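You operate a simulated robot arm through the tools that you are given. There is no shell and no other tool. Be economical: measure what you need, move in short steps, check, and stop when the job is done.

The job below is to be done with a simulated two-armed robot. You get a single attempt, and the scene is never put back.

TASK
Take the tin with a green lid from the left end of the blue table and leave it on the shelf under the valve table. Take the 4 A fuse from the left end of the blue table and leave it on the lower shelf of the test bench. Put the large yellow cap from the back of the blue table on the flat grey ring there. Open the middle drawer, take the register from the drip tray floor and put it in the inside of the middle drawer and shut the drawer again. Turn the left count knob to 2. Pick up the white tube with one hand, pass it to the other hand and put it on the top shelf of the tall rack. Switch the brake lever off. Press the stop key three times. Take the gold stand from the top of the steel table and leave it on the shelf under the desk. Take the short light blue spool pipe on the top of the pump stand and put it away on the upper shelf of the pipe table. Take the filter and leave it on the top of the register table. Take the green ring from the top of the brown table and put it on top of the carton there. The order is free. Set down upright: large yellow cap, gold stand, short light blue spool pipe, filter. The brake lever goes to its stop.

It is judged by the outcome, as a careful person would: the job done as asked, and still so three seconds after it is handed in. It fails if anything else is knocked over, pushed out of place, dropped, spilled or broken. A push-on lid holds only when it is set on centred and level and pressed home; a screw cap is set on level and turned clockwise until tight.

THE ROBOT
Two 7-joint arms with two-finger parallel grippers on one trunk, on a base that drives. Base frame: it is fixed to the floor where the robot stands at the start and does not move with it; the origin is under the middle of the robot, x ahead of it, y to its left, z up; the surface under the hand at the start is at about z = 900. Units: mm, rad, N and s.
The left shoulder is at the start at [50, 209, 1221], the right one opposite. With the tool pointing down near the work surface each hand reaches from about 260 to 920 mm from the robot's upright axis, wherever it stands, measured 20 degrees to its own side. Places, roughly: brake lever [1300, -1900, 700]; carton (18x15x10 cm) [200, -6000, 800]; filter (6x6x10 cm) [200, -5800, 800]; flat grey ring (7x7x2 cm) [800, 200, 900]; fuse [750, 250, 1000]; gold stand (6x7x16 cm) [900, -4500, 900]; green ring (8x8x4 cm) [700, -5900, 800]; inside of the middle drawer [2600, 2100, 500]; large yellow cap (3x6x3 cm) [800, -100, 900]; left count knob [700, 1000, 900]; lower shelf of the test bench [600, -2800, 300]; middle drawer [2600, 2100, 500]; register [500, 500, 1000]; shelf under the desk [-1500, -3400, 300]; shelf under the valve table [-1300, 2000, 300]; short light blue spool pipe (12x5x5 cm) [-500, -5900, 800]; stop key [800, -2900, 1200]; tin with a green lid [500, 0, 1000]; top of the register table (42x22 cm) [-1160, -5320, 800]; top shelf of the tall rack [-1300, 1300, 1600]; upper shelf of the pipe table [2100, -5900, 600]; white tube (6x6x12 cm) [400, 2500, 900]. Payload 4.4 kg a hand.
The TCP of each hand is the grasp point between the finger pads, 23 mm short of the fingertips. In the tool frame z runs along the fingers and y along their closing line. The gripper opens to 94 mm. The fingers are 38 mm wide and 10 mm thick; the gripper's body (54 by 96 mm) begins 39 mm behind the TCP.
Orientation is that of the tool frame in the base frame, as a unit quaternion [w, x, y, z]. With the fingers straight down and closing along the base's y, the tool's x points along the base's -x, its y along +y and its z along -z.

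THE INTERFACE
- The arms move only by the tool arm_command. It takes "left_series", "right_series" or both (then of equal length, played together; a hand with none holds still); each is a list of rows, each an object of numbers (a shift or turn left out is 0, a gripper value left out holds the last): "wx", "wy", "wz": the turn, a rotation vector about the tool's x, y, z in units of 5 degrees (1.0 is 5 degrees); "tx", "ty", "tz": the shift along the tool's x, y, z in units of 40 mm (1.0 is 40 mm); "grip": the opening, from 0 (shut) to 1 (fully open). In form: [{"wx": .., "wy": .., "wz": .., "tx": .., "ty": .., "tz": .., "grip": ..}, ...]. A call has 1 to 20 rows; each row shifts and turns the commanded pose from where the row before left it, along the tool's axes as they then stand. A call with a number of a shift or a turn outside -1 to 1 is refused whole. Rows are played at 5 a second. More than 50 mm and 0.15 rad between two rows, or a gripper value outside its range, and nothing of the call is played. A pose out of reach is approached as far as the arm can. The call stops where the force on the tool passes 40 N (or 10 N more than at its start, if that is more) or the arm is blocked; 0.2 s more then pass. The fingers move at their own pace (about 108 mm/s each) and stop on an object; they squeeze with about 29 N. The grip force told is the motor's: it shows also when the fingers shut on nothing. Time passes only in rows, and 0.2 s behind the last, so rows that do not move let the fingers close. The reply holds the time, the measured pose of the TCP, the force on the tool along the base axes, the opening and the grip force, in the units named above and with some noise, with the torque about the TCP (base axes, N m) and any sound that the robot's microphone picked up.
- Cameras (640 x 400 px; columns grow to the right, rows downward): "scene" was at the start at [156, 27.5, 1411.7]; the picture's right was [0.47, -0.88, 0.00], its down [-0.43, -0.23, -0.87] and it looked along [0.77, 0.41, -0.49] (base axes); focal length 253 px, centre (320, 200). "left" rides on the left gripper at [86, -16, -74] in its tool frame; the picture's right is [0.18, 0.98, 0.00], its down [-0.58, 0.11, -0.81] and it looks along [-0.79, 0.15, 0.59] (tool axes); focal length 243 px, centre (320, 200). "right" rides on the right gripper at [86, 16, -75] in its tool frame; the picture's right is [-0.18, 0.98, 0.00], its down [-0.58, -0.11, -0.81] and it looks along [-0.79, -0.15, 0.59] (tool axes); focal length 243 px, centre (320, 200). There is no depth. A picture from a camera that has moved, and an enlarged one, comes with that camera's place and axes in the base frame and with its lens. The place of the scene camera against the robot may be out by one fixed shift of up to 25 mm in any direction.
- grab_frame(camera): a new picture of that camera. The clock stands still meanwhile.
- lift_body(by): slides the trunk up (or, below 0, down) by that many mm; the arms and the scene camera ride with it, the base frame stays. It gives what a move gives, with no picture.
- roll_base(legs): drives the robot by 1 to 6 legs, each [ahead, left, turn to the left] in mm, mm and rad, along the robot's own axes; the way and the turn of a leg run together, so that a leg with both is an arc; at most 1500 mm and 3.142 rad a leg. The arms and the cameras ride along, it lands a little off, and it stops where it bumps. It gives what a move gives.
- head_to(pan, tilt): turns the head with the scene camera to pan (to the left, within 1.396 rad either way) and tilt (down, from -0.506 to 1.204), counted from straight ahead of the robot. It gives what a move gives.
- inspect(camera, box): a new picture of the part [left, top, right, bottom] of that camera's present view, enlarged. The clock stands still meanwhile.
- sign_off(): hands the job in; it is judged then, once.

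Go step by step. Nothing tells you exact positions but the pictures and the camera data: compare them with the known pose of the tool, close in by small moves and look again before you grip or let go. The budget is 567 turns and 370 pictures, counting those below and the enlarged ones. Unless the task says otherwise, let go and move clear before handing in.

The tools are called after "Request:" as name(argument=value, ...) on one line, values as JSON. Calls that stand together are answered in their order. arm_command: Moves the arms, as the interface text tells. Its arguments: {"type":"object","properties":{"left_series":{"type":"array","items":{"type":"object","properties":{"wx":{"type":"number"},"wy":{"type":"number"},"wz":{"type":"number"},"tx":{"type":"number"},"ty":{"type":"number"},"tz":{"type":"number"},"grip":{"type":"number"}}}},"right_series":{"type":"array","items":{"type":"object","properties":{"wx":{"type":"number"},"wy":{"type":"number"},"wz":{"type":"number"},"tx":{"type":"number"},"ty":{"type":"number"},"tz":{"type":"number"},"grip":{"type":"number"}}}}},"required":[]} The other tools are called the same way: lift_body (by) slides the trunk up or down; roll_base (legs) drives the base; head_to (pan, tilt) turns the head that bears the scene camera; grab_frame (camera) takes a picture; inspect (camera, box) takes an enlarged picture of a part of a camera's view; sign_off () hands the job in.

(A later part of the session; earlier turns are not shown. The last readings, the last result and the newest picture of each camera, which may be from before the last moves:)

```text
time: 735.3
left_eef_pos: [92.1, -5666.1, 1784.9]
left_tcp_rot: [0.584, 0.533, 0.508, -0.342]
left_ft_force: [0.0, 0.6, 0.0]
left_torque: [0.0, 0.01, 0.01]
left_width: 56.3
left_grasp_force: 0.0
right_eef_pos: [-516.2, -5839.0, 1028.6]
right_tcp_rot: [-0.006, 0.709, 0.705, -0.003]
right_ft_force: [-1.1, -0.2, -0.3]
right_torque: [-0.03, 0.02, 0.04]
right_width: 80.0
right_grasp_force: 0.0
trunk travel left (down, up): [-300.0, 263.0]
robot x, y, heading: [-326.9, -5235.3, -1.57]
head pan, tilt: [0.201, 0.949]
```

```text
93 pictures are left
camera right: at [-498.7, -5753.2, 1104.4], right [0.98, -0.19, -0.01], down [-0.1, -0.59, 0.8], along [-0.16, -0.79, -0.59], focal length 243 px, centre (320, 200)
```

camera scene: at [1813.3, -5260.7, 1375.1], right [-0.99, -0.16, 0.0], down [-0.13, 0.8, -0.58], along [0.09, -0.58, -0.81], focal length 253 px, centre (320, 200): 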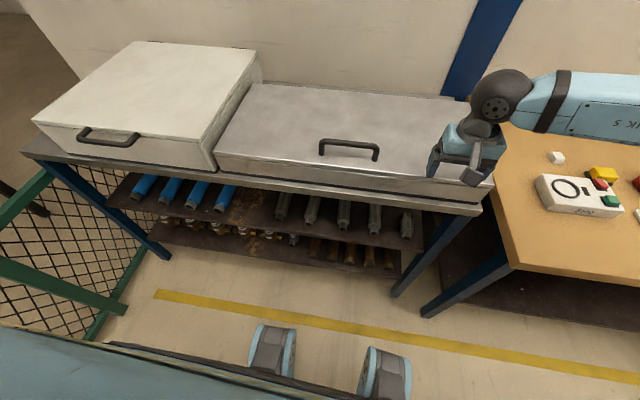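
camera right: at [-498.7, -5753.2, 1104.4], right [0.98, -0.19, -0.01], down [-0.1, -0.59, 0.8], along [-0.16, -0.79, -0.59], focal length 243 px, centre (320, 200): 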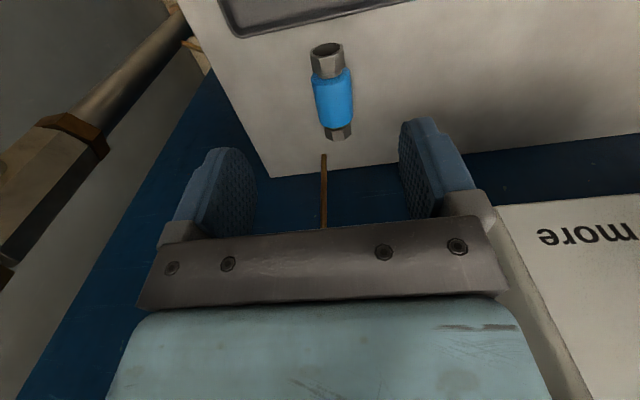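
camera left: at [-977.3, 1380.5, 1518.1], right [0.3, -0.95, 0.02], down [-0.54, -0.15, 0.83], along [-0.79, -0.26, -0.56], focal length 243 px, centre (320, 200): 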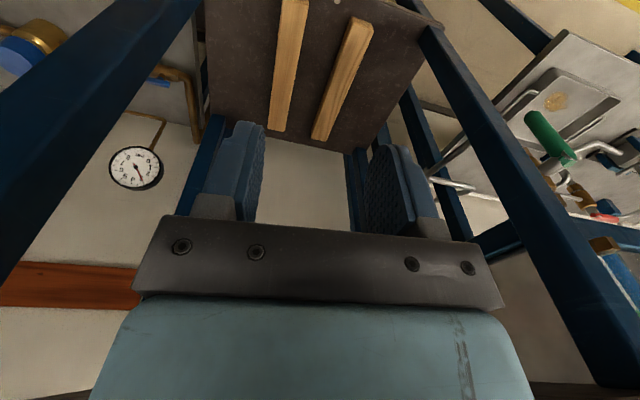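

Request:
arm_command(right_series=[{"tx": -0.9, "ty": -0.02, "tz": 0.4}, {"tx": -0.9, "tz": 0.4}, {"tz": 0.9}, {"tz": 0.9}, {"tz": 0.9}, {"tz": 0.9}])

Request:
grab_frame(camera="right")

```text
time: 736.7
left_eef_pos: [91.8, -5668.0, 1784.5]
left_tcp_rot: [0.584, 0.533, 0.509, -0.342]
left_ft_force: [-0.2, 0.3, -0.8]
left_torque: [0.02, -0.01, 0.04]
left_width: 56.2
left_grasp_force: 0.0
right_eef_pos: [-519.3, -5912.5, 848.3]
right_tcp_rot: [-0.007, 0.71, 0.704, -0.002]
right_ft_force: [0.6, -0.1, 0.4]
right_torque: [0.0, -0.06, 0.01]
right_width: 79.9
right_grasp_force: 0.0
trunk travel left (down, up): [-300.0, 263.0]
robot x, y, heading: [-325.9, -5235.6, -1.575]
head pan, tilt: [0.201, 0.949]
```

```text
92 pictures are left
camera right: at [-502.7, -5827.8, 925.0], right [0.98, -0.19, -0.02], down [-0.1, -0.59, 0.8], along [-0.16, -0.79, -0.6], focal length 243 px, centre (320, 200)
```

right: 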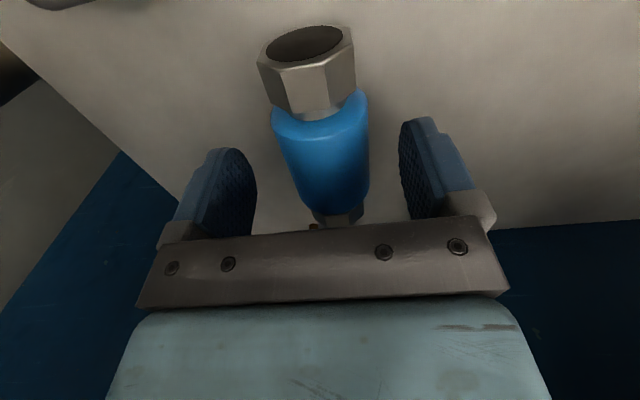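

Grip and lift straight up in front of the box, then retract.

Request:
arm_command(right_series=[{"tz": 0.12}, {"grip": 0}, {}, {}, {"tz": -0.9}, {"tz": -0.5, "tx": 0.7}, {"tx": 0.9}, {"tx": 0.9}, {"tx": 0.9, "tz": -0.3}, {"tx": 0.9, "tz": -0.3}, {"tz": -0.9}, {"tz": -0.9}, {"tz": -0.9}])

Request:
grab_frame(camera="right")

Request:
roll_base(legs=[[-130, 0, 0], [0, 1450, 0], [0, 230, 0]])

Request:
head_to(pan=-0.1, tilt=0.7)

Request:
grab_frame(camera="scene")

```text
time: 739.5
left_eef_pos: [92.8, -5665.3, 1785.1]
left_tcp_rot: [0.583, 0.533, 0.508, -0.344]
left_ft_force: [0.8, -0.8, 0.4]
left_torque: [0.01, -0.01, 0.0]
left_width: 56.5
left_grasp_force: 0.0
right_eef_pos: [-515.2, -5739.1, 1036.7]
right_tcp_rot: [-0.007, 0.709, 0.705, -0.002]
right_ft_force: [-0.5, -0.8, -3.5]
right_torque: [0.05, 0.03, -0.01]
right_width: 45.9
right_grasp_force: 29.1
trunk travel left (down, up): [-300.0, 263.0]
robot x, y, heading: [-328.1, -5237.6, -1.574]
head pan, tilt: [0.201, 0.949]
```

```text
91 pictures are left
camera right: at [-497.9, -5654.5, 1112.9], right [0.98, -0.19, -0.01], down [-0.1, -0.59, 0.8], along [-0.16, -0.79, -0.59], focal length 243 px, centre (320, 200)
```

right: 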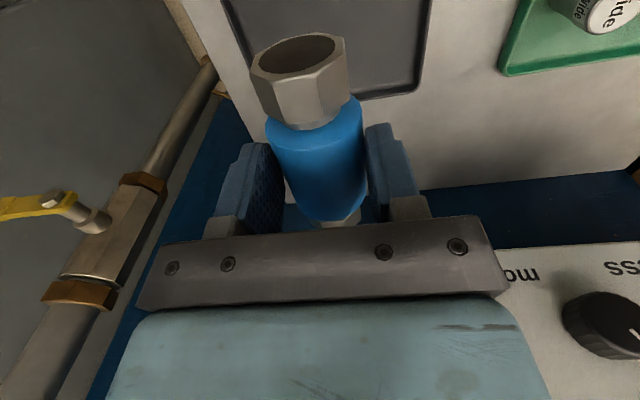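

```text
time: 755.6
left_eef_pos: [1759.7, -5599.5, 1785.3]
left_tcp_rot: [0.576, 0.543, 0.496, -0.356]
left_ft_force: [0.0, 0.7, 0.5]
left_torque: [-0.01, 0.01, 0.0]
left_width: 56.3
left_grasp_force: 0.1
right_eef_pos: [1149.3, -5647.7, 1035.9]
right_tcp_rot: [-0.006, 0.725, 0.689, -0.003]
right_ft_force: [0.3, -0.1, -4.6]
right_torque: [0.03, 0.01, -0.02]
right_width: 45.3
right_grasp_force: 28.3
trunk travel left (down, up): [-300.0, 263.0]
robot x, y, heading: [1362.9, -5154.5, -1.618]
head pan, tilt: [0.201, 0.949]
```

```text
time: 756.4
left_eef_pos: [1759.2, -5599.7, 1786.2]
left_tcp_rot: [0.576, 0.543, 0.496, -0.356]
left_ft_force: [0.1, 0.1, -0.1]
left_torque: [-0.03, -0.01, 0.03]
left_width: 56.3
left_grasp_force: 0.0
right_eef_pos: [1148.9, -5647.7, 1036.8]
right_tcp_rot: [-0.007, 0.724, 0.689, -0.003]
right_ft_force: [-0.9, -1.1, -3.7]
right_torque: [0.02, 0.0, -0.01]
right_width: 45.9
right_grasp_force: 29.5
trunk travel left (down, up): [-300.0, 263.0]
robot x, y, heading: [1363.0, -5154.2, -1.613]
head pan, tilt: [-0.099, 0.7]
```

```text
90 pictures are left
camera scene: at [1352.2, -5321.1, 1394.7], right [-0.99, 0.14, 0.0], down [0.09, 0.64, -0.76], along [-0.11, -0.76, -0.64], focal length 253 px, centre (320, 200)
```

scene: 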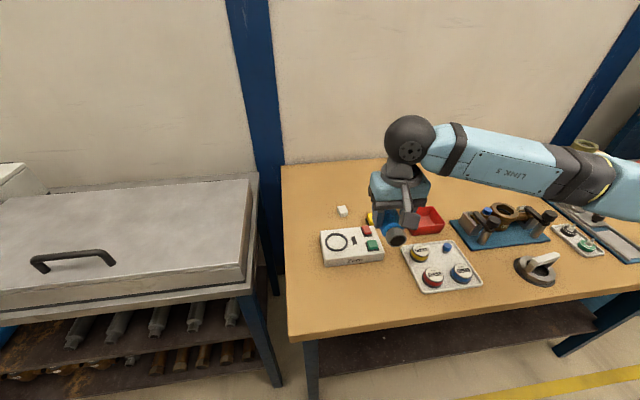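

Request:
roll_base(legs=[[-130, 0, 0.042]])

Request:
arm_command(right_series=[{"ty": 0.8}, {"ty": 0.7}, {"tx": -0.5, "ty": 0.4, "tz": 0.3}])

Request:
grab_frame(camera="right")

Request:
grab_frame(camera="scene")

```text
time: 757.6
left_eef_pos: [1780.9, -5454.4, 1784.0]
left_tcp_rot: [0.583, 0.533, 0.508, -0.344]
left_ft_force: [0.5, 0.0, -0.2]
left_torque: [0.01, 0.02, -0.01]
left_width: 56.3
left_grasp_force: 0.1
right_eef_pos: [1172.4, -5525.8, 1036.4]
right_tcp_rot: [-0.007, 0.711, 0.703, -0.003]
right_ft_force: [0.7, -0.4, -4.8]
right_torque: [0.07, 0.02, 0.01]
right_width: 45.6
right_grasp_force: 28.9
trunk travel left (down, up): [-300.0, 263.0]
robot x, y, heading: [1365.3, -5030.2, -1.575]
head pan, tilt: [-0.099, 0.7]
```

```text
time: 758.5
left_eef_pos: [1780.7, -5455.3, 1784.9]
left_tcp_rot: [0.583, 0.534, 0.508, -0.344]
left_ft_force: [0.6, 0.0, 0.2]
left_torque: [-0.01, 0.04, -0.04]
left_width: 56.4
left_grasp_force: 0.1
right_eef_pos: [1247.4, -5547.9, 1024.7]
right_tcp_rot: [-0.007, 0.711, 0.703, -0.003]
right_ft_force: [0.1, -0.6, -4.2]
right_torque: [0.05, -0.01, 0.01]
right_width: 45.6
right_grasp_force: 29.3
trunk travel left (down, up): [-300.0, 263.0]
robot x, y, heading: [1365.0, -5025.7, -1.576]
head pan, tilt: [-0.099, 0.7]
```

```text
89 pictures are left
camera right: at [1264.6, -5461.8, 1100.1], right [0.98, -0.19, -0.02], down [-0.1, -0.59, 0.8], along [-0.16, -0.79, -0.6], focal length 243 px, centre (320, 200)
```

right: 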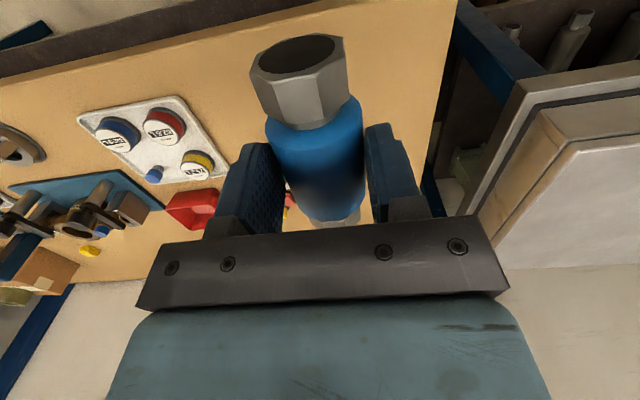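

```text
88 pictures are left
camera scene: at [1361.8, -5193.1, 1394.6], right [-0.99, 0.1, 0.0], down [0.07, 0.64, -0.76], along [-0.08, -0.76, -0.65], focal length 253 px, centre (320, 200)
```

scene: 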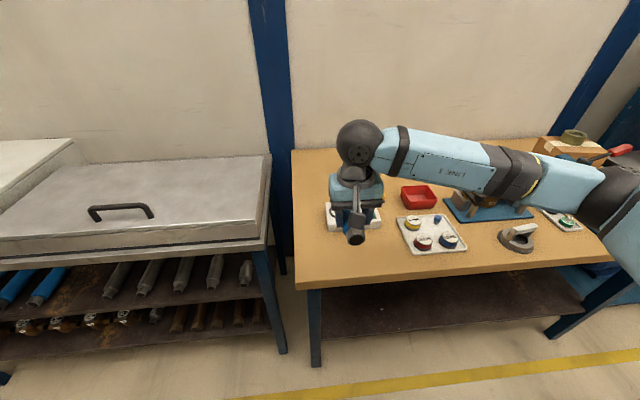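

Request:
arm_command(right_series=[{"tx": -0.65, "ty": 0.1, "tz": 0.5}, {"tx": -0.65, "ty": 0.1, "tz": 0.5}, {"tz": 0.9}, {"tz": 0.9}, {"tz": 0.9}, {"tz": 0.4}])

Request:
arm_command(right_series=[{"tz": 0.1}, {"tz": 0.08}, {"tz": 0.08}, {"tz": 0.08}, {"tz": 0.08}])

Request:
grab_frame(camera="scene")

```text
time: 759.9
left_eef_pos: [1779.6, -5454.3, 1783.5]
left_tcp_rot: [0.584, 0.533, 0.508, -0.343]
left_ft_force: [0.0, 0.1, 0.2]
left_torque: [0.0, 0.0, -0.01]
left_width: 56.5
left_grasp_force: 0.1
right_eef_pos: [1255.6, -5598.6, 858.6]
right_tcp_rot: [-0.006, 0.71, 0.704, -0.003]
right_ft_force: [-0.3, 0.3, -4.3]
right_torque: [0.04, -0.01, -0.02]
right_width: 45.7
right_grasp_force: 28.8
trunk travel left (down, up): [-300.0, 263.0]
robot x, y, heading: [1361.5, -5028.5, -1.579]
head pan, tilt: [-0.099, 0.7]
```

```text
time: 761.0
left_eef_pos: [1780.9, -5449.9, 1785.6]
left_tcp_rot: [0.584, 0.533, 0.507, -0.345]
left_ft_force: [0.4, -0.4, 0.4]
left_torque: [0.01, 0.03, -0.01]
left_width: 56.2
left_grasp_force: 0.1
right_eef_pos: [1254.9, -5598.0, 846.2]
right_tcp_rot: [-0.005, 0.711, 0.703, -0.004]
right_ft_force: [-6.0, 5.0, 24.5]
right_torque: [0.34, -0.04, 0.06]
right_width: 46.1
right_grasp_force: 29.2
trunk travel left (down, up): [-300.0, 263.0]
robot x, y, heading: [1360.5, -5023.5, -1.575]
head pan, tilt: [-0.099, 0.7]
```

```text
87 pictures are left
camera scene: at [1361.5, -5188.9, 1395.7], right [-0.99, 0.1, 0.0], down [0.07, 0.64, -0.77], along [-0.08, -0.76, -0.64], focal length 253 px, centre (320, 200)
```

scene: 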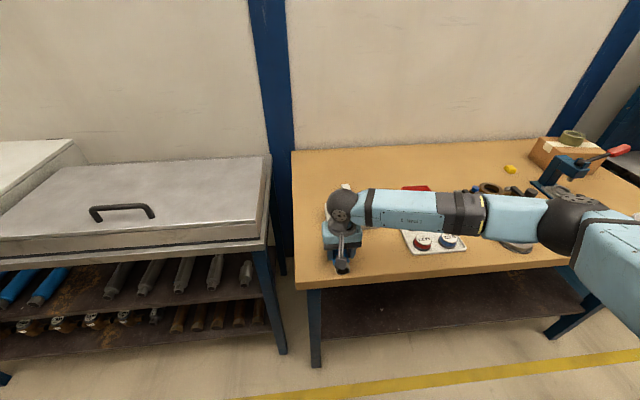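

Request:
arm_command(right_series=[{"tz": -0.04}, {"grip": 0.85}, {}, {"tz": -0.7}, {"tz": -0.9}, {"tx": 0.7, "tz": -0.6}, {"tx": 0.7, "tz": -0.4}, {"wy": -1}, {"wy": -1}, {"wy": -1}, {"wy": -1}, {"wy": -1}, {"wy": -1}, {"wy": -1}, {"wy": -1}, {"wy": -1}, {"wy": -1}, {"wy": -1}])

Request:
grab_frame(camera="right")

Request:
grab_frame(camera="scene")

```text
time: 764.9
left_eef_pos: [1783.6, -5453.0, 1785.4]
left_tcp_rot: [0.582, 0.533, 0.508, -0.345]
left_ft_force: [0.6, -0.2, -0.3]
left_torque: [-0.03, -0.01, -0.02]
left_width: 56.5
left_grasp_force: 0.0
right_eef_pos: [1257.4, -5542.3, 948.4]
right_tcp_rot: [0.319, 0.628, 0.627, -0.331]
right_ft_force: [-0.2, -0.5, 0.4]
right_torque: [-0.01, 0.0, -0.01]
right_width: 80.3
right_grasp_force: 0.0
trunk travel left (down, up): [-300.0, 263.0]
robot x, y, heading: [1362.2, -5026.7, -1.57]
head pan, tilt: [-0.099, 0.7]
```

```text
86 pictures are left
camera right: at [1272.8, -5432.2, 921.9], right [0.98, -0.12, 0.14], down [-0.09, 0.32, 0.94], along [-0.15, -0.94, 0.31], focal length 243 px, centre (320, 200)
```

right: 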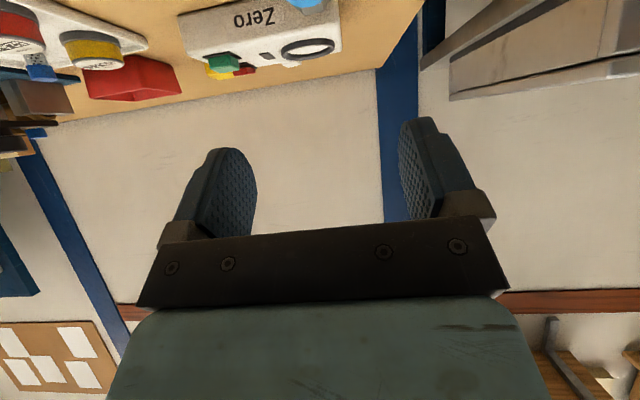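

```text
85 pictures are left
camera scene: at [1363.3, -5191.5, 1394.8], right [-0.99, 0.1, 0.0], down [0.06, 0.64, -0.77], along [-0.08, -0.76, -0.64], focal length 253 px, centre (320, 200)
```

scene: 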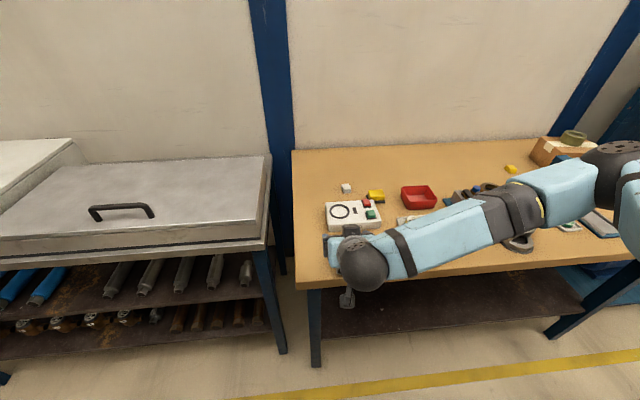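

Request:
arm_command(right_series=[{"tx": 0.68, "tz": 0.5}, {"tx": 0.68, "tz": 0.5}, {"tz": 0.4}])

Request:
grab_frame(camera="right")

```text
time: 765.6
left_eef_pos: [1780.1, -5454.4, 1784.6]
left_tcp_rot: [0.583, 0.533, 0.507, -0.345]
left_ft_force: [0.4, -0.5, 0.1]
left_torque: [0.02, 0.01, -0.01]
left_width: 56.3
left_grasp_force: 0.0
right_eef_pos: [1255.0, -5557.5, 870.0]
right_tcp_rot: [0.32, 0.629, 0.627, -0.331]
right_ft_force: [-0.5, 0.3, -0.3]
right_torque: [0.01, -0.01, 0.0]
right_width: 79.7
right_grasp_force: 0.1
trunk travel left (down, up): [-300.0, 263.0]
robot x, y, heading: [1360.8, -5023.3, -1.572]
head pan, tilt: [-0.099, 0.7]
```

```text
84 pictures are left
camera right: at [1270.7, -5446.5, 844.5], right [0.98, -0.12, 0.14], down [-0.09, 0.32, 0.94], along [-0.15, -0.94, 0.31], focal length 243 px, centre (320, 200)
```

right: 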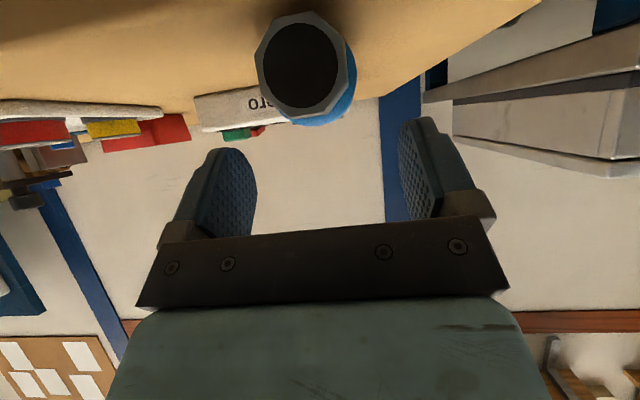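

Request:
arm_command(right_series=[{"tz": 0.3}, {"tz": 0.25}])

Request:
grab_frame(camera="right")

Request:
inspect(camera="scene", box=[290, 180, 430, 310])

```text
time: 766.2
left_eef_pos: [1780.6, -5453.2, 1784.6]
left_tcp_rot: [0.583, 0.534, 0.507, -0.345]
left_ft_force: [0.1, -0.5, -0.3]
left_torque: [-0.01, -0.01, 0.01]
left_width: 56.4
left_grasp_force: 0.0
right_eef_pos: [1255.4, -5574.8, 858.0]
right_tcp_rot: [0.319, 0.629, 0.628, -0.331]
right_ft_force: [0.5, -0.9, 0.2]
right_torque: [0.02, -0.01, 0.02]
right_width: 80.0
right_grasp_force: 0.1
trunk travel left (down, up): [-300.0, 263.0]
robot x, y, heading: [1361.3, -5025.0, -1.578]
head pan, tilt: [-0.099, 0.7]
```

```text
83 pictures are left
camera right: at [1270.9, -5464.1, 832.2], right [0.98, -0.12, 0.14], down [-0.09, 0.32, 0.94], along [-0.15, -0.94, 0.31], focal length 243 px, centre (320, 200)
```

right: 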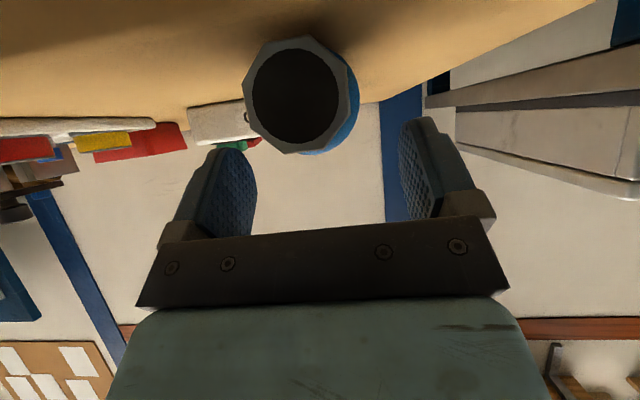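

```text
3.08 times, centred on (360, 245) of scene
camera zoom: at [1361.6, -5191.7, 1394.8], right [-0.99, 0.1, 0.0], down [0.07, 0.64, -0.76], along [-0.08, -0.76, -0.64], focal length 779 px, centre (197, 62)
```

zoom: 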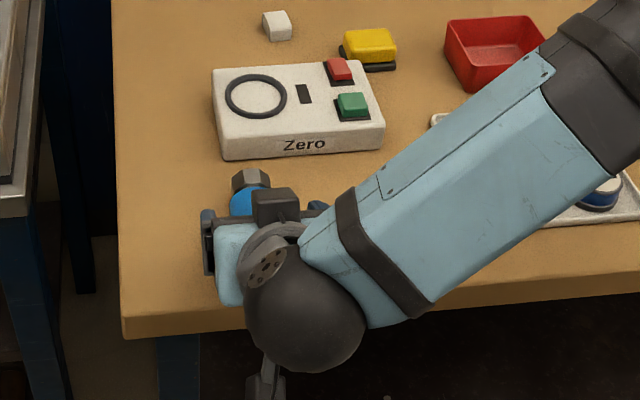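

Request:
arm_command(right_series=[{"tz": 0.3, "ty": -0.08}, {"tz": 0.3}, {"tz": 0.25}])

Request:
grab_frame(camera="right")

```text
time: 767.0
left_eef_pos: [1781.1, -5450.9, 1784.9]
left_tcp_rot: [0.583, 0.533, 0.507, -0.344]
left_ft_force: [0.7, -0.1, 0.1]
left_torque: [0.03, -0.02, 0.0]
left_width: 56.4
left_grasp_force: 0.0
right_eef_pos: [1251.3, -5601.8, 840.1]
right_tcp_rot: [0.319, 0.629, 0.627, -0.331]
right_ft_force: [-0.1, 2.5, 6.4]
right_torque: [0.3, -0.05, 0.07]
right_width: 79.7
right_grasp_force: 0.1
trunk travel left (down, up): [-300.0, 263.0]
robot x, y, heading: [1362.7, -5024.2, -1.576]
head pan, tilt: [-0.099, 0.7]
```

```text
81 pictures are left
camera right: at [1267.2, -5490.9, 813.8], right [0.98, -0.12, 0.14], down [-0.09, 0.32, 0.94], along [-0.15, -0.94, 0.31], focal length 243 px, centre (320, 200)
```

right: 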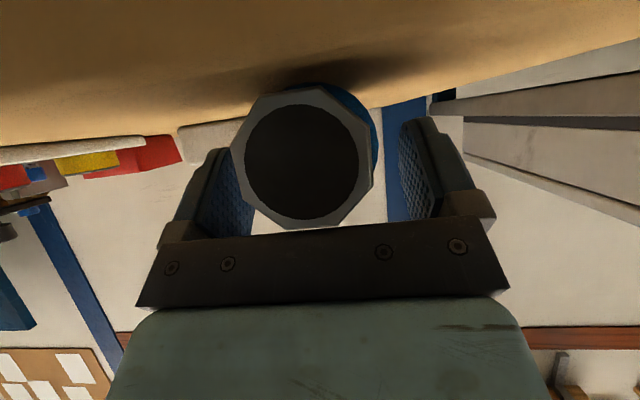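

Request:
arm_command(right_series=[{"grip": 0}, {}, {}])

Request:
arm_command(right_series=[{"tx": -0.3, "tz": -0.2}, {"tx": -0.6, "tz": -0.42}, {"tx": -0.6, "tz": -0.42}, {"tx": -0.6, "tz": -0.42}])

Request:
grab_frame(camera="right")

Request:
inspect(camera="scene", box=[290, 160, 430, 290])

```text
time: 767.9
left_eef_pos: [1782.2, -5451.7, 1785.0]
left_tcp_rot: [0.583, 0.533, 0.508, -0.345]
left_ft_force: [-0.3, 0.3, -0.6]
left_torque: [-0.03, 0.0, 0.0]
left_width: 56.4
left_grasp_force: 0.0
right_eef_pos: [1253.2, -5601.1, 841.5]
right_tcp_rot: [0.32, 0.628, 0.628, -0.331]
right_ft_force: [5.3, -1.4, 8.4]
right_torque: [0.34, -0.36, -0.15]
right_width: 46.0
right_grasp_force: 29.7
trunk travel left (down, up): [-300.0, 263.0]
robot x, y, heading: [1361.7, -5021.4, -1.571]
head pan, tilt: [-0.099, 0.7]
```

```text
time: 768.9
left_eef_pos: [1780.6, -5452.6, 1785.7]
left_tcp_rot: [0.584, 0.533, 0.507, -0.344]
left_ft_force: [0.1, 0.5, -0.1]
left_torque: [-0.01, 0.01, 0.02]
left_width: 56.3
left_grasp_force: 0.1
right_eef_pos: [1252.4, -5602.6, 942.6]
right_tcp_rot: [0.319, 0.628, 0.627, -0.332]
right_ft_force: [-0.5, 0.4, -4.1]
right_torque: [0.0, 0.0, 0.04]
right_width: 46.3
right_grasp_force: 29.0
trunk travel left (down, up): [-300.0, 263.0]
robot x, y, heading: [1358.9, -5024.9, -1.571]
head pan, tilt: [-0.099, 0.7]
```

```text
80 pictures are left
camera right: at [1267.6, -5492.4, 915.6], right [0.98, -0.12, 0.14], down [-0.09, 0.32, 0.94], along [-0.15, -0.94, 0.31], focal length 243 px, centre (320, 200)
```

right: 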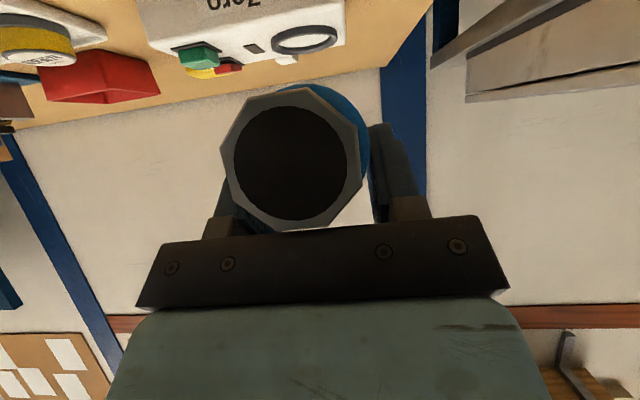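

```text
3.08 times, centred on (360, 225) of scene
camera zoom: at [1361.4, -5191.3, 1394.8], right [-0.99, 0.1, 0.0], down [0.07, 0.64, -0.77], along [-0.08, -0.76, -0.64], focal length 779 px, centre (197, 123)
```

zoom: 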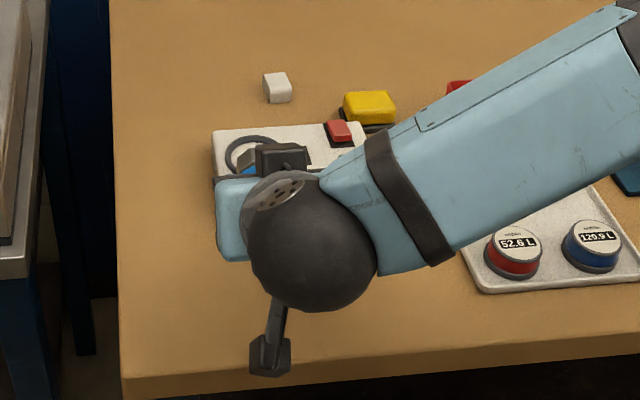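

Pipe held level, pitched grip. Retract and drive to the pipe table gap (x≈2119).

Request:
arm_command(right_series=[{"tx": 0.48, "tz": -0.68}, {"tx": 0.48, "tz": -0.68}, {"tx": 0.4, "tz": -0.6}])

Request:
roll_base(legs=[[0, 880, 0]])

Request:
head_to(pan=-0.1, tilt=0.9)

Request:
grab_frame(camera="scene")

```text
time: 769.6
left_eef_pos: [1780.9, -5453.9, 1784.8]
left_tcp_rot: [0.583, 0.534, 0.507, -0.344]
left_ft_force: [0.7, 0.8, -0.3]
left_torque: [0.0, -0.01, 0.01]
left_width: 56.2
left_grasp_force: 0.0
right_eef_pos: [1254.9, -5507.3, 942.2]
right_tcp_rot: [0.319, 0.628, 0.628, -0.331]
right_ft_force: [0.5, 0.1, -4.1]
right_torque: [0.03, 0.04, 0.02]
right_width: 45.8
right_grasp_force: 28.7
trunk travel left (down, up): [-300.0, 263.0]
robot x, y, heading: [1362.7, -5024.4, -1.569]
head pan, tilt: [-0.099, 0.7]
```

```text
time: 777.7
left_eef_pos: [2653.0, -5469.1, 1784.1]
left_tcp_rot: [0.58, 0.537, 0.503, -0.348]
left_ft_force: [0.1, -0.2, 0.0]
left_torque: [0.01, 0.0, 0.01]
left_width: 56.8
left_grasp_force: 0.1
right_eef_pos: [2126.5, -5513.9, 942.5]
right_tcp_rot: [0.316, 0.633, 0.623, -0.332]
right_ft_force: [0.3, -0.3, -3.5]
right_torque: [0.01, 0.0, 0.0]
right_width: 45.8
right_grasp_force: 29.4
trunk travel left (down, up): [-300.0, 263.0]
robot x, y, heading: [2242.3, -5033.0, -1.588]
head pan, tilt: [-0.099, 0.7]
```

```text
time: 778.5
left_eef_pos: [2653.0, -5468.5, 1784.6]
left_tcp_rot: [0.581, 0.537, 0.503, -0.348]
left_ft_force: [-0.2, 0.4, 0.6]
left_torque: [0.0, 0.0, -0.03]
left_width: 56.3
left_grasp_force: 0.1
right_eef_pos: [2127.3, -5516.2, 940.9]
right_tcp_rot: [0.316, 0.634, 0.623, -0.333]
right_ft_force: [-0.5, 0.3, -4.2]
right_torque: [0.02, 0.0, 0.0]
right_width: 46.1
right_grasp_force: 29.4
trunk travel left (down, up): [-300.0, 263.0]
robot x, y, heading: [2244.5, -5035.9, -1.581]
head pan, tilt: [-0.099, 0.901]
```

```text
78 pictures are left
camera scene: at [2239.4, -5191.2, 1378.7], right [-0.99, 0.12, 0.0], down [0.09, 0.78, -0.62], along [-0.07, -0.62, -0.78], focal length 253 px, centre (320, 200)
```

scene: 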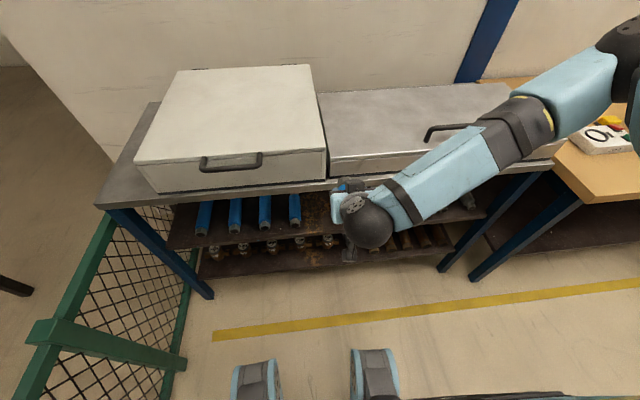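

Request:
lift_body(by=-265)

Request:
grab_frame(camera="right")

Request:
grab_frame(camera="scene")

```text
time: 781.2
left_eef_pos: [2654.4, -5467.1, 1520.1]
left_tcp_rot: [0.581, 0.537, 0.503, -0.348]
left_ft_force: [-0.6, -0.3, 0.1]
left_torque: [0.0, 0.02, 0.02]
left_width: 56.1
left_grasp_force: 0.1
right_eef_pos: [2127.1, -5515.4, 677.1]
right_tcp_rot: [0.316, 0.633, 0.623, -0.333]
right_ft_force: [0.3, -0.2, -4.5]
right_torque: [-0.01, -0.01, -0.01]
right_width: 45.9
right_grasp_force: 29.1
trunk travel left (down, up): [-35.0, 528.0]
robot x, y, heading: [2240.4, -5029.4, -1.584]
head pan, tilt: [-0.099, 0.901]
```

```text
77 pictures are left
camera right: at [2144.2, -5404.4, 650.3], right [0.98, -0.13, 0.14], down [-0.09, 0.32, 0.94], along [-0.17, -0.94, 0.31], focal length 243 px, centre (320, 200)
```

right: 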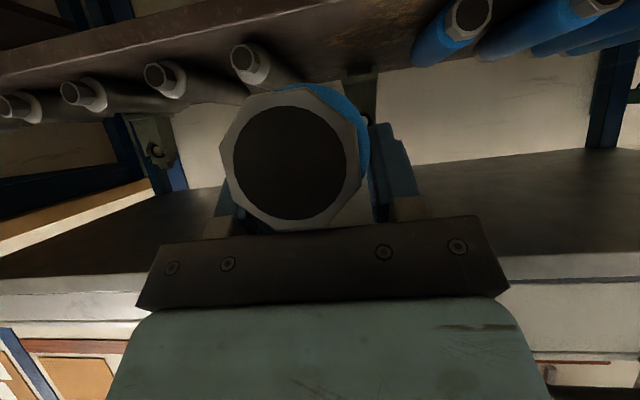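

```text
76 pictures are left
camera scene: at [2239.4, -5191.0, 1113.7], right [-0.99, 0.12, 0.0], down [0.09, 0.78, -0.62], along [-0.07, -0.62, -0.78], focal length 253 px, centre (320, 200)
```

scene: 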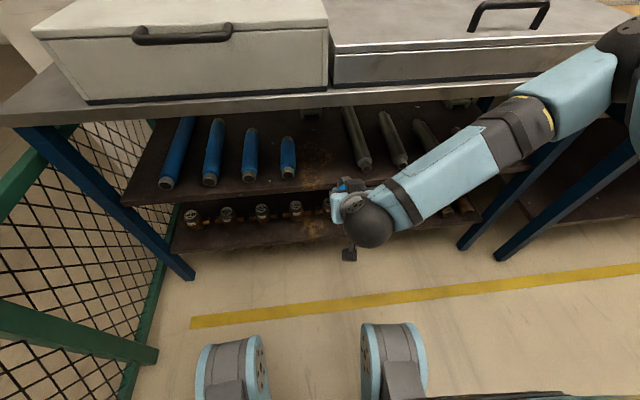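

Gap centre x≈2140, shelf z≈565. Lower a bit and slide in.

Request:
arm_command(right_series=[{"tx": 0.42, "tz": 0.3, "ty": 0.16}, {"tx": 0.42, "tz": 0.3, "ty": 0.16}, {"tx": -0.5, "tz": 0.71}, {"tx": -0.5, "tz": 0.71}, {"tx": -0.5, "tz": 0.71}])

Request:
grab_frame(camera="scene")

Request:
grab_frame(camera="right")

```text
time: 782.4
left_eef_pos: [2653.1, -5469.1, 1519.6]
left_tcp_rot: [0.58, 0.538, 0.503, -0.348]
left_ft_force: [0.6, -0.5, -0.2]
left_torque: [0.02, 0.0, 0.01]
left_width: 56.3
left_grasp_force: 0.0
right_eef_pos: [2136.3, -5618.4, 635.6]
right_tcp_rot: [0.316, 0.634, 0.623, -0.333]
right_ft_force: [-0.6, -0.8, -4.7]
right_torque: [0.03, -0.02, 0.0]
right_width: 45.8
right_grasp_force: 29.2
trunk travel left (down, up): [-35.0, 528.0]
robot x, y, heading: [2238.0, -5031.8, -1.589]
head pan, tilt: [-0.099, 0.901]
```

```text
75 pictures are left
camera scene: at [2239.4, -5191.4, 1113.6], right [-0.99, 0.12, 0.0], down [0.09, 0.78, -0.62], along [-0.07, -0.62, -0.78], focal length 253 px, centre (320, 200)
```

scene: 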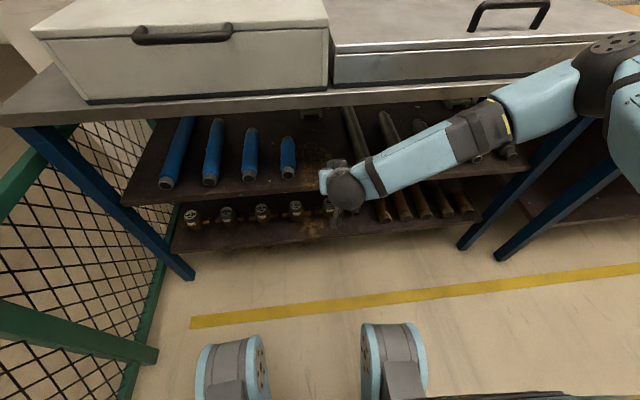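

```text
74 pictures are left
camera right: at [2154.3, -5509.5, 609.1], right [0.98, -0.13, 0.14], down [-0.09, 0.32, 0.94], along [-0.17, -0.94, 0.31], focal length 243 px, centre (320, 200)
```

right: 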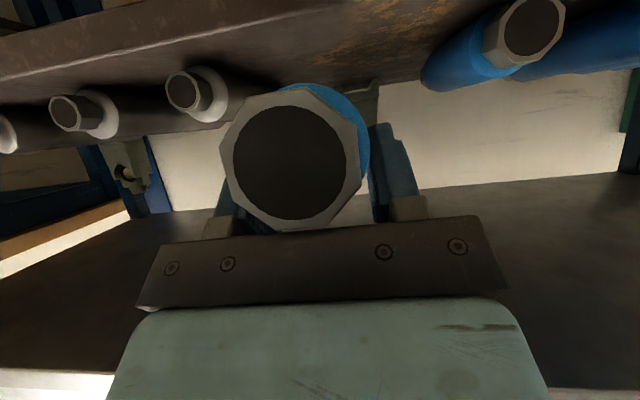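

Request:
arm_command(right_series=[{"tx": -0.5, "tz": 0.71}, {"tx": -0.5, "tz": 0.71}, {"tx": -0.2, "tz": 0.28}])

Request:
grab_frame(camera="right")

Request:
inspect(camera="scene", box=[240, 100, 400, 240])

```text
time: 783.2
left_eef_pos: [2652.6, -5468.0, 1519.1]
left_tcp_rot: [0.581, 0.537, 0.504, -0.348]
left_ft_force: [-0.7, 0.7, 0.4]
left_torque: [-0.02, 0.0, -0.02]
left_width: 56.6
left_grasp_force: 0.0
right_eef_pos: [2134.8, -5702.8, 635.1]
right_tcp_rot: [0.317, 0.633, 0.623, -0.333]
right_ft_force: [0.8, 0.6, -5.0]
right_torque: [0.03, -0.02, 0.03]
right_width: 45.7
right_grasp_force: 28.9
trunk travel left (down, up): [-35.0, 528.0]
robot x, y, heading: [2241.7, -5030.9, -1.591]
head pan, tilt: [-0.099, 0.901]
```

```text
73 pictures are left
camera right: at [2151.9, -5592.7, 608.0], right [0.98, -0.13, 0.14], down [-0.09, 0.32, 0.94], along [-0.17, -0.94, 0.31], focal length 243 px, centre (320, 200)
```

right: 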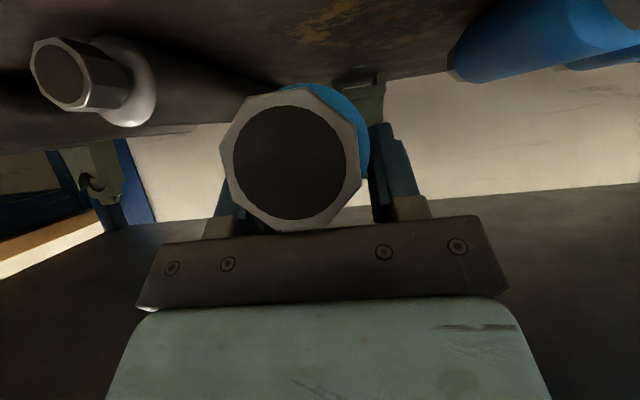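

```text
2.86 times, centred on (320, 170) of scene
camera zoom: at [2239.4, -5191.3, 1113.6], right [-0.99, 0.12, 0.0], down [0.09, 0.78, -0.62], along [-0.07, -0.62, -0.78], focal length 723 px, centre (320, 286)
```

zoom: 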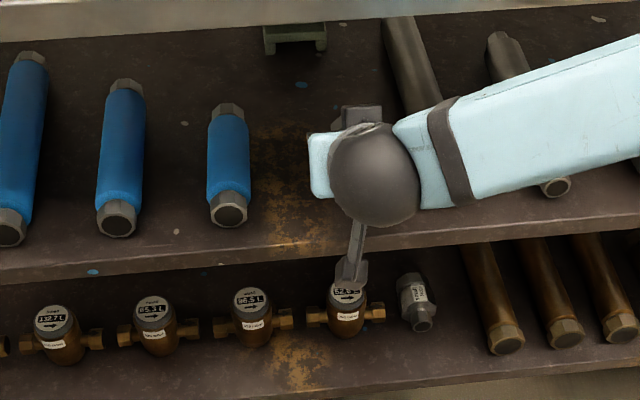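

Request:
arm_command(right_series=[{"ty": 0.3}, {"tx": 0.2, "tz": 0.14}, {"tx": 0.16, "tz": 0.12}, {"tx": 0.08, "tz": 0.06}])

Request:
arm_command(right_series=[{"tx": 0.08, "tz": 0.06}, {"tx": 0.08, "tz": 0.06}, {"tx": 0.08, "tz": 0.06}, {"tx": 0.08, "tz": 0.06}])

```text
time: 784.2
left_eef_pos: [2653.7, -5468.7, 1519.3]
left_tcp_rot: [0.58, 0.537, 0.503, -0.348]
left_ft_force: [-0.5, 0.3, -0.1]
left_torque: [0.01, 0.01, 0.03]
left_width: 56.4
left_grasp_force: 0.0
right_eef_pos: [2146.4, -5702.9, 612.5]
right_tcp_rot: [0.316, 0.633, 0.623, -0.333]
right_ft_force: [0.8, -1.0, -4.5]
right_torque: [0.02, -0.01, 0.02]
right_width: 45.9
right_grasp_force: 28.6
trunk travel left (down, up): [-35.0, 528.0]
robot x, y, heading: [2242.9, -5031.6, -1.585]
head pan, tilt: [-0.099, 0.901]
```

```text
time: 785.2
left_eef_pos: [2653.7, -5467.7, 1519.9]
left_tcp_rot: [0.581, 0.537, 0.504, -0.347]
left_ft_force: [-0.1, 0.3, -0.8]
left_torque: [-0.03, 0.01, -0.01]
left_width: 56.2
left_grasp_force: 0.1
right_eef_pos: [2146.7, -5702.9, 598.0]
right_tcp_rot: [0.316, 0.634, 0.623, -0.333]
right_ft_force: [0.2, 0.1, -3.6]
right_torque: [-0.01, 0.02, -0.03]
right_width: 46.0
right_grasp_force: 29.3
trunk travel left (down, up): [-35.0, 528.0]
robot x, y, heading: [2240.8, -5035.0, -1.588]
head pan, tilt: [-0.099, 0.901]
```

Request:
arm_command(right_series=[{"tx": 0.08, "tz": 0.06}, {"tx": 0.08, "tz": 0.06}, {"tx": 0.08, "tz": 0.06}, {"tx": 0.08, "tz": 0.06}])

Request:
grab_frame(camera="right")

```text
time: 786.2
left_eef_pos: [2653.0, -5466.2, 1520.7]
left_tcp_rot: [0.58, 0.538, 0.502, -0.349]
left_ft_force: [0.1, -0.4, 0.0]
left_torque: [-0.04, -0.01, 0.04]
left_width: 56.5
left_grasp_force: 0.1
right_eef_pos: [2148.0, -5706.6, 589.9]
right_tcp_rot: [0.322, 0.632, 0.62, -0.336]
right_ft_force: [1.5, 1.6, 20.3]
right_torque: [0.7, -0.27, 0.0]
right_width: 45.6
right_grasp_force: 28.8
trunk travel left (down, up): [-35.0, 528.0]
robot x, y, heading: [2239.7, -5031.1, -1.59]
head pan, tilt: [-0.099, 0.901]
stopped in row 4 (right hand): the force on the tool passed its limit at 41 N (the readings are from after the stop); the commanded pose is now the measured one
```

```text
71 pictures are left
camera right: at [2164.7, -5596.0, 562.7], right [0.98, -0.13, 0.14], down [-0.09, 0.34, 0.94], along [-0.17, -0.93, 0.32], focal length 243 px, centre (320, 200)
```

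right: 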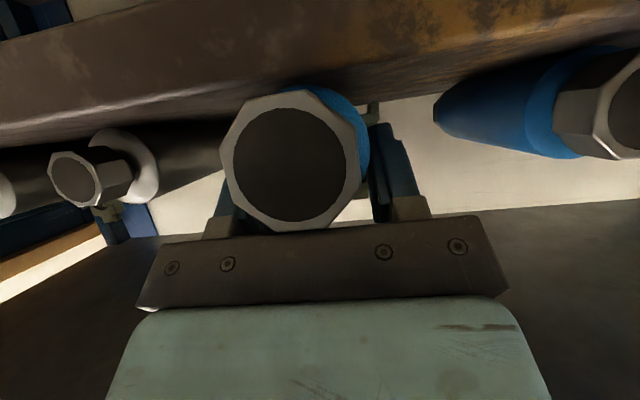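

Contact. Release and withdraw along the tool axis.

Request:
arm_command(right_series=[{"tx": -0.04, "tz": -0.03}, {"grip": 0.8}, {}, {"tz": -0.4}, {"tz": -0.7}, {"tz": -0.7}])

Request:
grab_frame(camera="right")

```text
time: 787.6
left_eef_pos: [2652.7, -5468.5, 1520.2]
left_tcp_rot: [0.58, 0.538, 0.503, -0.349]
left_ft_force: [0.1, -0.1, 0.0]
left_torque: [0.04, 0.0, -0.01]
left_width: 56.4
left_grasp_force: 0.0
right_eef_pos: [2149.7, -5644.7, 631.7]
right_tcp_rot: [0.319, 0.633, 0.622, -0.334]
right_ft_force: [0.6, -0.9, 0.5]
right_torque: [0.01, -0.02, -0.03]
right_width: 75.3
right_grasp_force: 0.1
trunk travel left (down, up): [-35.0, 528.0]
robot x, y, heading: [2242.3, -5031.4, -1.59]
head pan, tilt: [-0.099, 0.901]
```

```text
70 pictures are left
camera right: at [2166.8, -5535.6, 603.4], right [0.98, -0.13, 0.14], down [-0.09, 0.33, 0.94], along [-0.17, -0.94, 0.31], focal length 243 px, centre (320, 200)
```

right: 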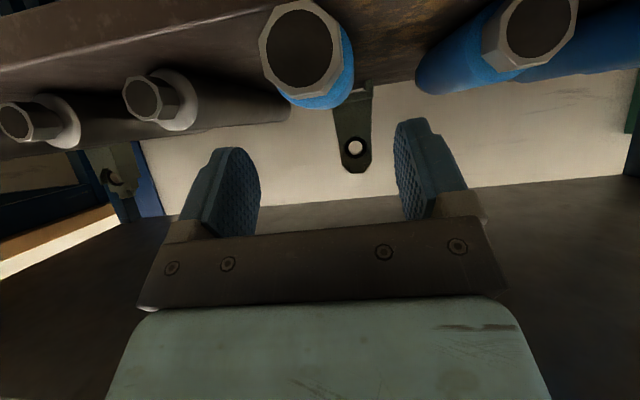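

The pipe lies on the upper shelf. Withdraw, restore the hand, and raise.

Request:
arm_command(right_series=[{"tx": 0.45, "tz": -0.75}, {"tx": 0.45, "tz": -0.75}, {"tx": 0.45, "tz": -0.75}, {"tx": 0.2, "tz": -0.75}])

Request:
lift_body(by=265)

Request:
arm_command(right_series=[{"tx": -0.6, "tz": -0.4}, {"tx": -0.6, "tz": -0.4}, {"wy": 1}, {"wy": 1}, {"wy": 1}, {"wy": 1}, {"wy": 1}, {"wy": 1}, {"wy": 1}, {"wy": 1}, {"wy": 1}, {"wy": 1}, {"wy": 1}, {"tz": -0.9}, {"tz": -0.9}])

Request:
head_to(pan=0.0, tilt=0.9)

Request:
grab_frame(camera="scene")

```text
time: 788.6
left_eef_pos: [2652.5, -5467.5, 1519.4]
left_tcp_rot: [0.58, 0.538, 0.502, -0.349]
left_ft_force: [-0.5, 0.6, -0.6]
left_torque: [0.01, 0.0, -0.03]
left_width: 56.7
left_grasp_force: 0.0
right_eef_pos: [2154.1, -5511.0, 648.9]
right_tcp_rot: [0.319, 0.633, 0.621, -0.334]
right_ft_force: [0.2, 0.3, 0.9]
right_torque: [-0.01, 0.01, 0.01]
right_width: 75.2
right_grasp_force: 0.1
trunk travel left (down, up): [-35.0, 528.0]
robot x, y, heading: [2241.4, -5034.3, -1.591]
head pan, tilt: [-0.099, 0.901]
```

```text
time: 791.3
left_eef_pos: [2652.5, -5468.3, 1784.6]
left_tcp_rot: [0.581, 0.536, 0.504, -0.349]
left_ft_force: [0.3, -0.1, -0.3]
left_torque: [0.0, 0.0, 0.02]
left_width: 56.6
left_grasp_force: 0.1
right_eef_pos: [2154.1, -5510.8, 913.6]
right_tcp_rot: [0.319, 0.633, 0.621, -0.334]
right_ft_force: [0.3, -0.7, 0.1]
right_torque: [0.04, 0.0, 0.0]
right_width: 75.3
right_grasp_force: 0.0
trunk travel left (down, up): [-300.0, 263.0]
robot x, y, heading: [2243.6, -5031.3, -1.592]
head pan, tilt: [-0.099, 0.901]
```

```text
time: 794.5
left_eef_pos: [2653.7, -5467.0, 1783.9]
left_tcp_rot: [0.581, 0.537, 0.503, -0.349]
left_ft_force: [0.7, 0.2, -1.0]
left_torque: [0.01, 0.03, -0.02]
left_width: 56.4
left_grasp_force: 0.0
right_eef_pos: [2155.5, -5512.6, 1043.5]
right_tcp_rot: [-0.004, 0.716, 0.698, -0.004]
right_ft_force: [-1.0, -0.2, -0.1]
right_torque: [0.03, 0.02, -0.04]
right_width: 75.4
right_grasp_force: 0.0
trunk travel left (down, up): [-300.0, 263.0]
robot x, y, heading: [2238.9, -5031.8, -1.585]
head pan, tilt: [-0.099, 0.901]
```

```text
time: 795.2
left_eef_pos: [2652.8, -5467.3, 1784.2]
left_tcp_rot: [0.581, 0.537, 0.503, -0.348]
left_ft_force: [0.0, -0.7, 0.5]
left_torque: [0.0, -0.02, 0.0]
left_width: 56.4
left_grasp_force: 0.0
right_eef_pos: [2155.5, -5514.5, 1042.6]
right_tcp_rot: [-0.005, 0.716, 0.698, -0.004]
right_ft_force: [0.6, 0.2, 0.3]
right_torque: [-0.01, 0.0, 0.01]
right_width: 75.3
right_grasp_force: 0.0
trunk travel left (down, up): [-300.0, 263.0]
robot x, y, heading: [2240.9, -5034.1, -1.59]
head pan, tilt: [0.0, 0.901]
```

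```text
69 pictures are left
camera scene: at [2246.7, -5191.2, 1378.7], right [-1.0, 0.02, 0.0], down [0.01, 0.78, -0.62], along [-0.01, -0.62, -0.78], focal length 253 px, centre (320, 200)
```

scene: 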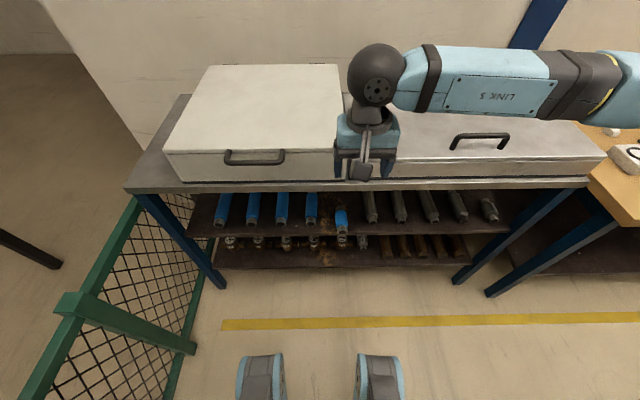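

Pipe is in place. Now find a route north behind the bench to the brake lever.

Request:
arm_command(right_series=[{"tz": -0.9}, {"tz": -0.9}, {"tz": -0.9}, {"tx": 0.5}, {"tx": 0.5}])

Request:
roll_base(legs=[[0, -300, 0], [0, 0, -3.13]])

Request:
head_to(pan=-0.1, tilt=0.35)

Request:
grab_frame(camera="scene")

```text
time: 796.4
left_eef_pos: [2653.2, -5467.9, 1786.0]
left_tcp_rot: [0.581, 0.537, 0.503, -0.348]
left_ft_force: [0.2, 0.0, 0.7]
left_torque: [0.01, -0.01, -0.02]
left_width: 56.3
left_grasp_force: 0.2
right_eef_pos: [2157.5, -5471.7, 1151.0]
right_tcp_rot: [-0.005, 0.715, 0.699, -0.004]
right_ft_force: [-0.1, -0.3, 0.8]
right_torque: [0.04, 0.0, -0.01]
right_width: 75.2
right_grasp_force: 0.0
trunk travel left (down, up): [-300.0, 263.0]
robot x, y, heading: [2238.9, -5035.9, -1.592]
head pan, tilt: [0.0, 0.901]
```

```text
time: 807.0
left_eef_pos: [1550.7, -4576.9, 1784.3]
left_tcp_rot: [0.36, -0.492, 0.547, 0.573]
left_ft_force: [-0.5, 0.1, 0.4]
left_torque: [0.01, -0.03, -0.01]
left_width: 56.3
left_grasp_force: 0.0
right_eef_pos: [2044.3, -4591.5, 1149.8]
right_tcp_rot: [0.004, -0.683, 0.731, -0.004]
right_ft_force: [-0.1, -0.1, -0.2]
right_torque: [0.0, 0.02, 0.02]
right_width: 75.2
right_grasp_force: 0.1
trunk travel left (down, up): [-300.0, 263.0]
robot x, y, heading: [1939.9, -5025.8, 1.512]
head pan, tilt: [0.0, 0.901]
```

```text
time: 808.0
left_eef_pos: [1549.2, -4576.0, 1785.1]
left_tcp_rot: [0.36, -0.492, 0.548, 0.573]
left_ft_force: [-0.8, 0.4, -0.3]
left_torque: [0.02, 0.0, -0.01]
left_width: 56.4
left_grasp_force: 0.0
right_eef_pos: [2044.2, -4592.2, 1150.4]
right_tcp_rot: [0.005, -0.684, 0.73, -0.004]
right_ft_force: [0.0, -0.8, 0.3]
right_torque: [-0.01, -0.01, 0.0]
right_width: 75.1
right_grasp_force: 0.0
trunk travel left (down, up): [-300.0, 263.0]
robot x, y, heading: [1943.1, -5029.6, 1.511]
head pan, tilt: [-0.099, 0.351]
```

```text
68 pictures are left
camera scene: at [1971.2, -4884.5, 1426.1], right [0.99, -0.16, 0.0], down [-0.05, -0.34, -0.94], along [0.15, 0.93, -0.34], focal length 253 px, centre (320, 200)
```

scene: 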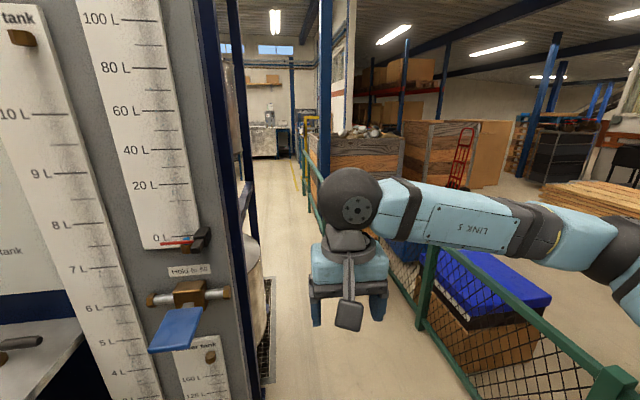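

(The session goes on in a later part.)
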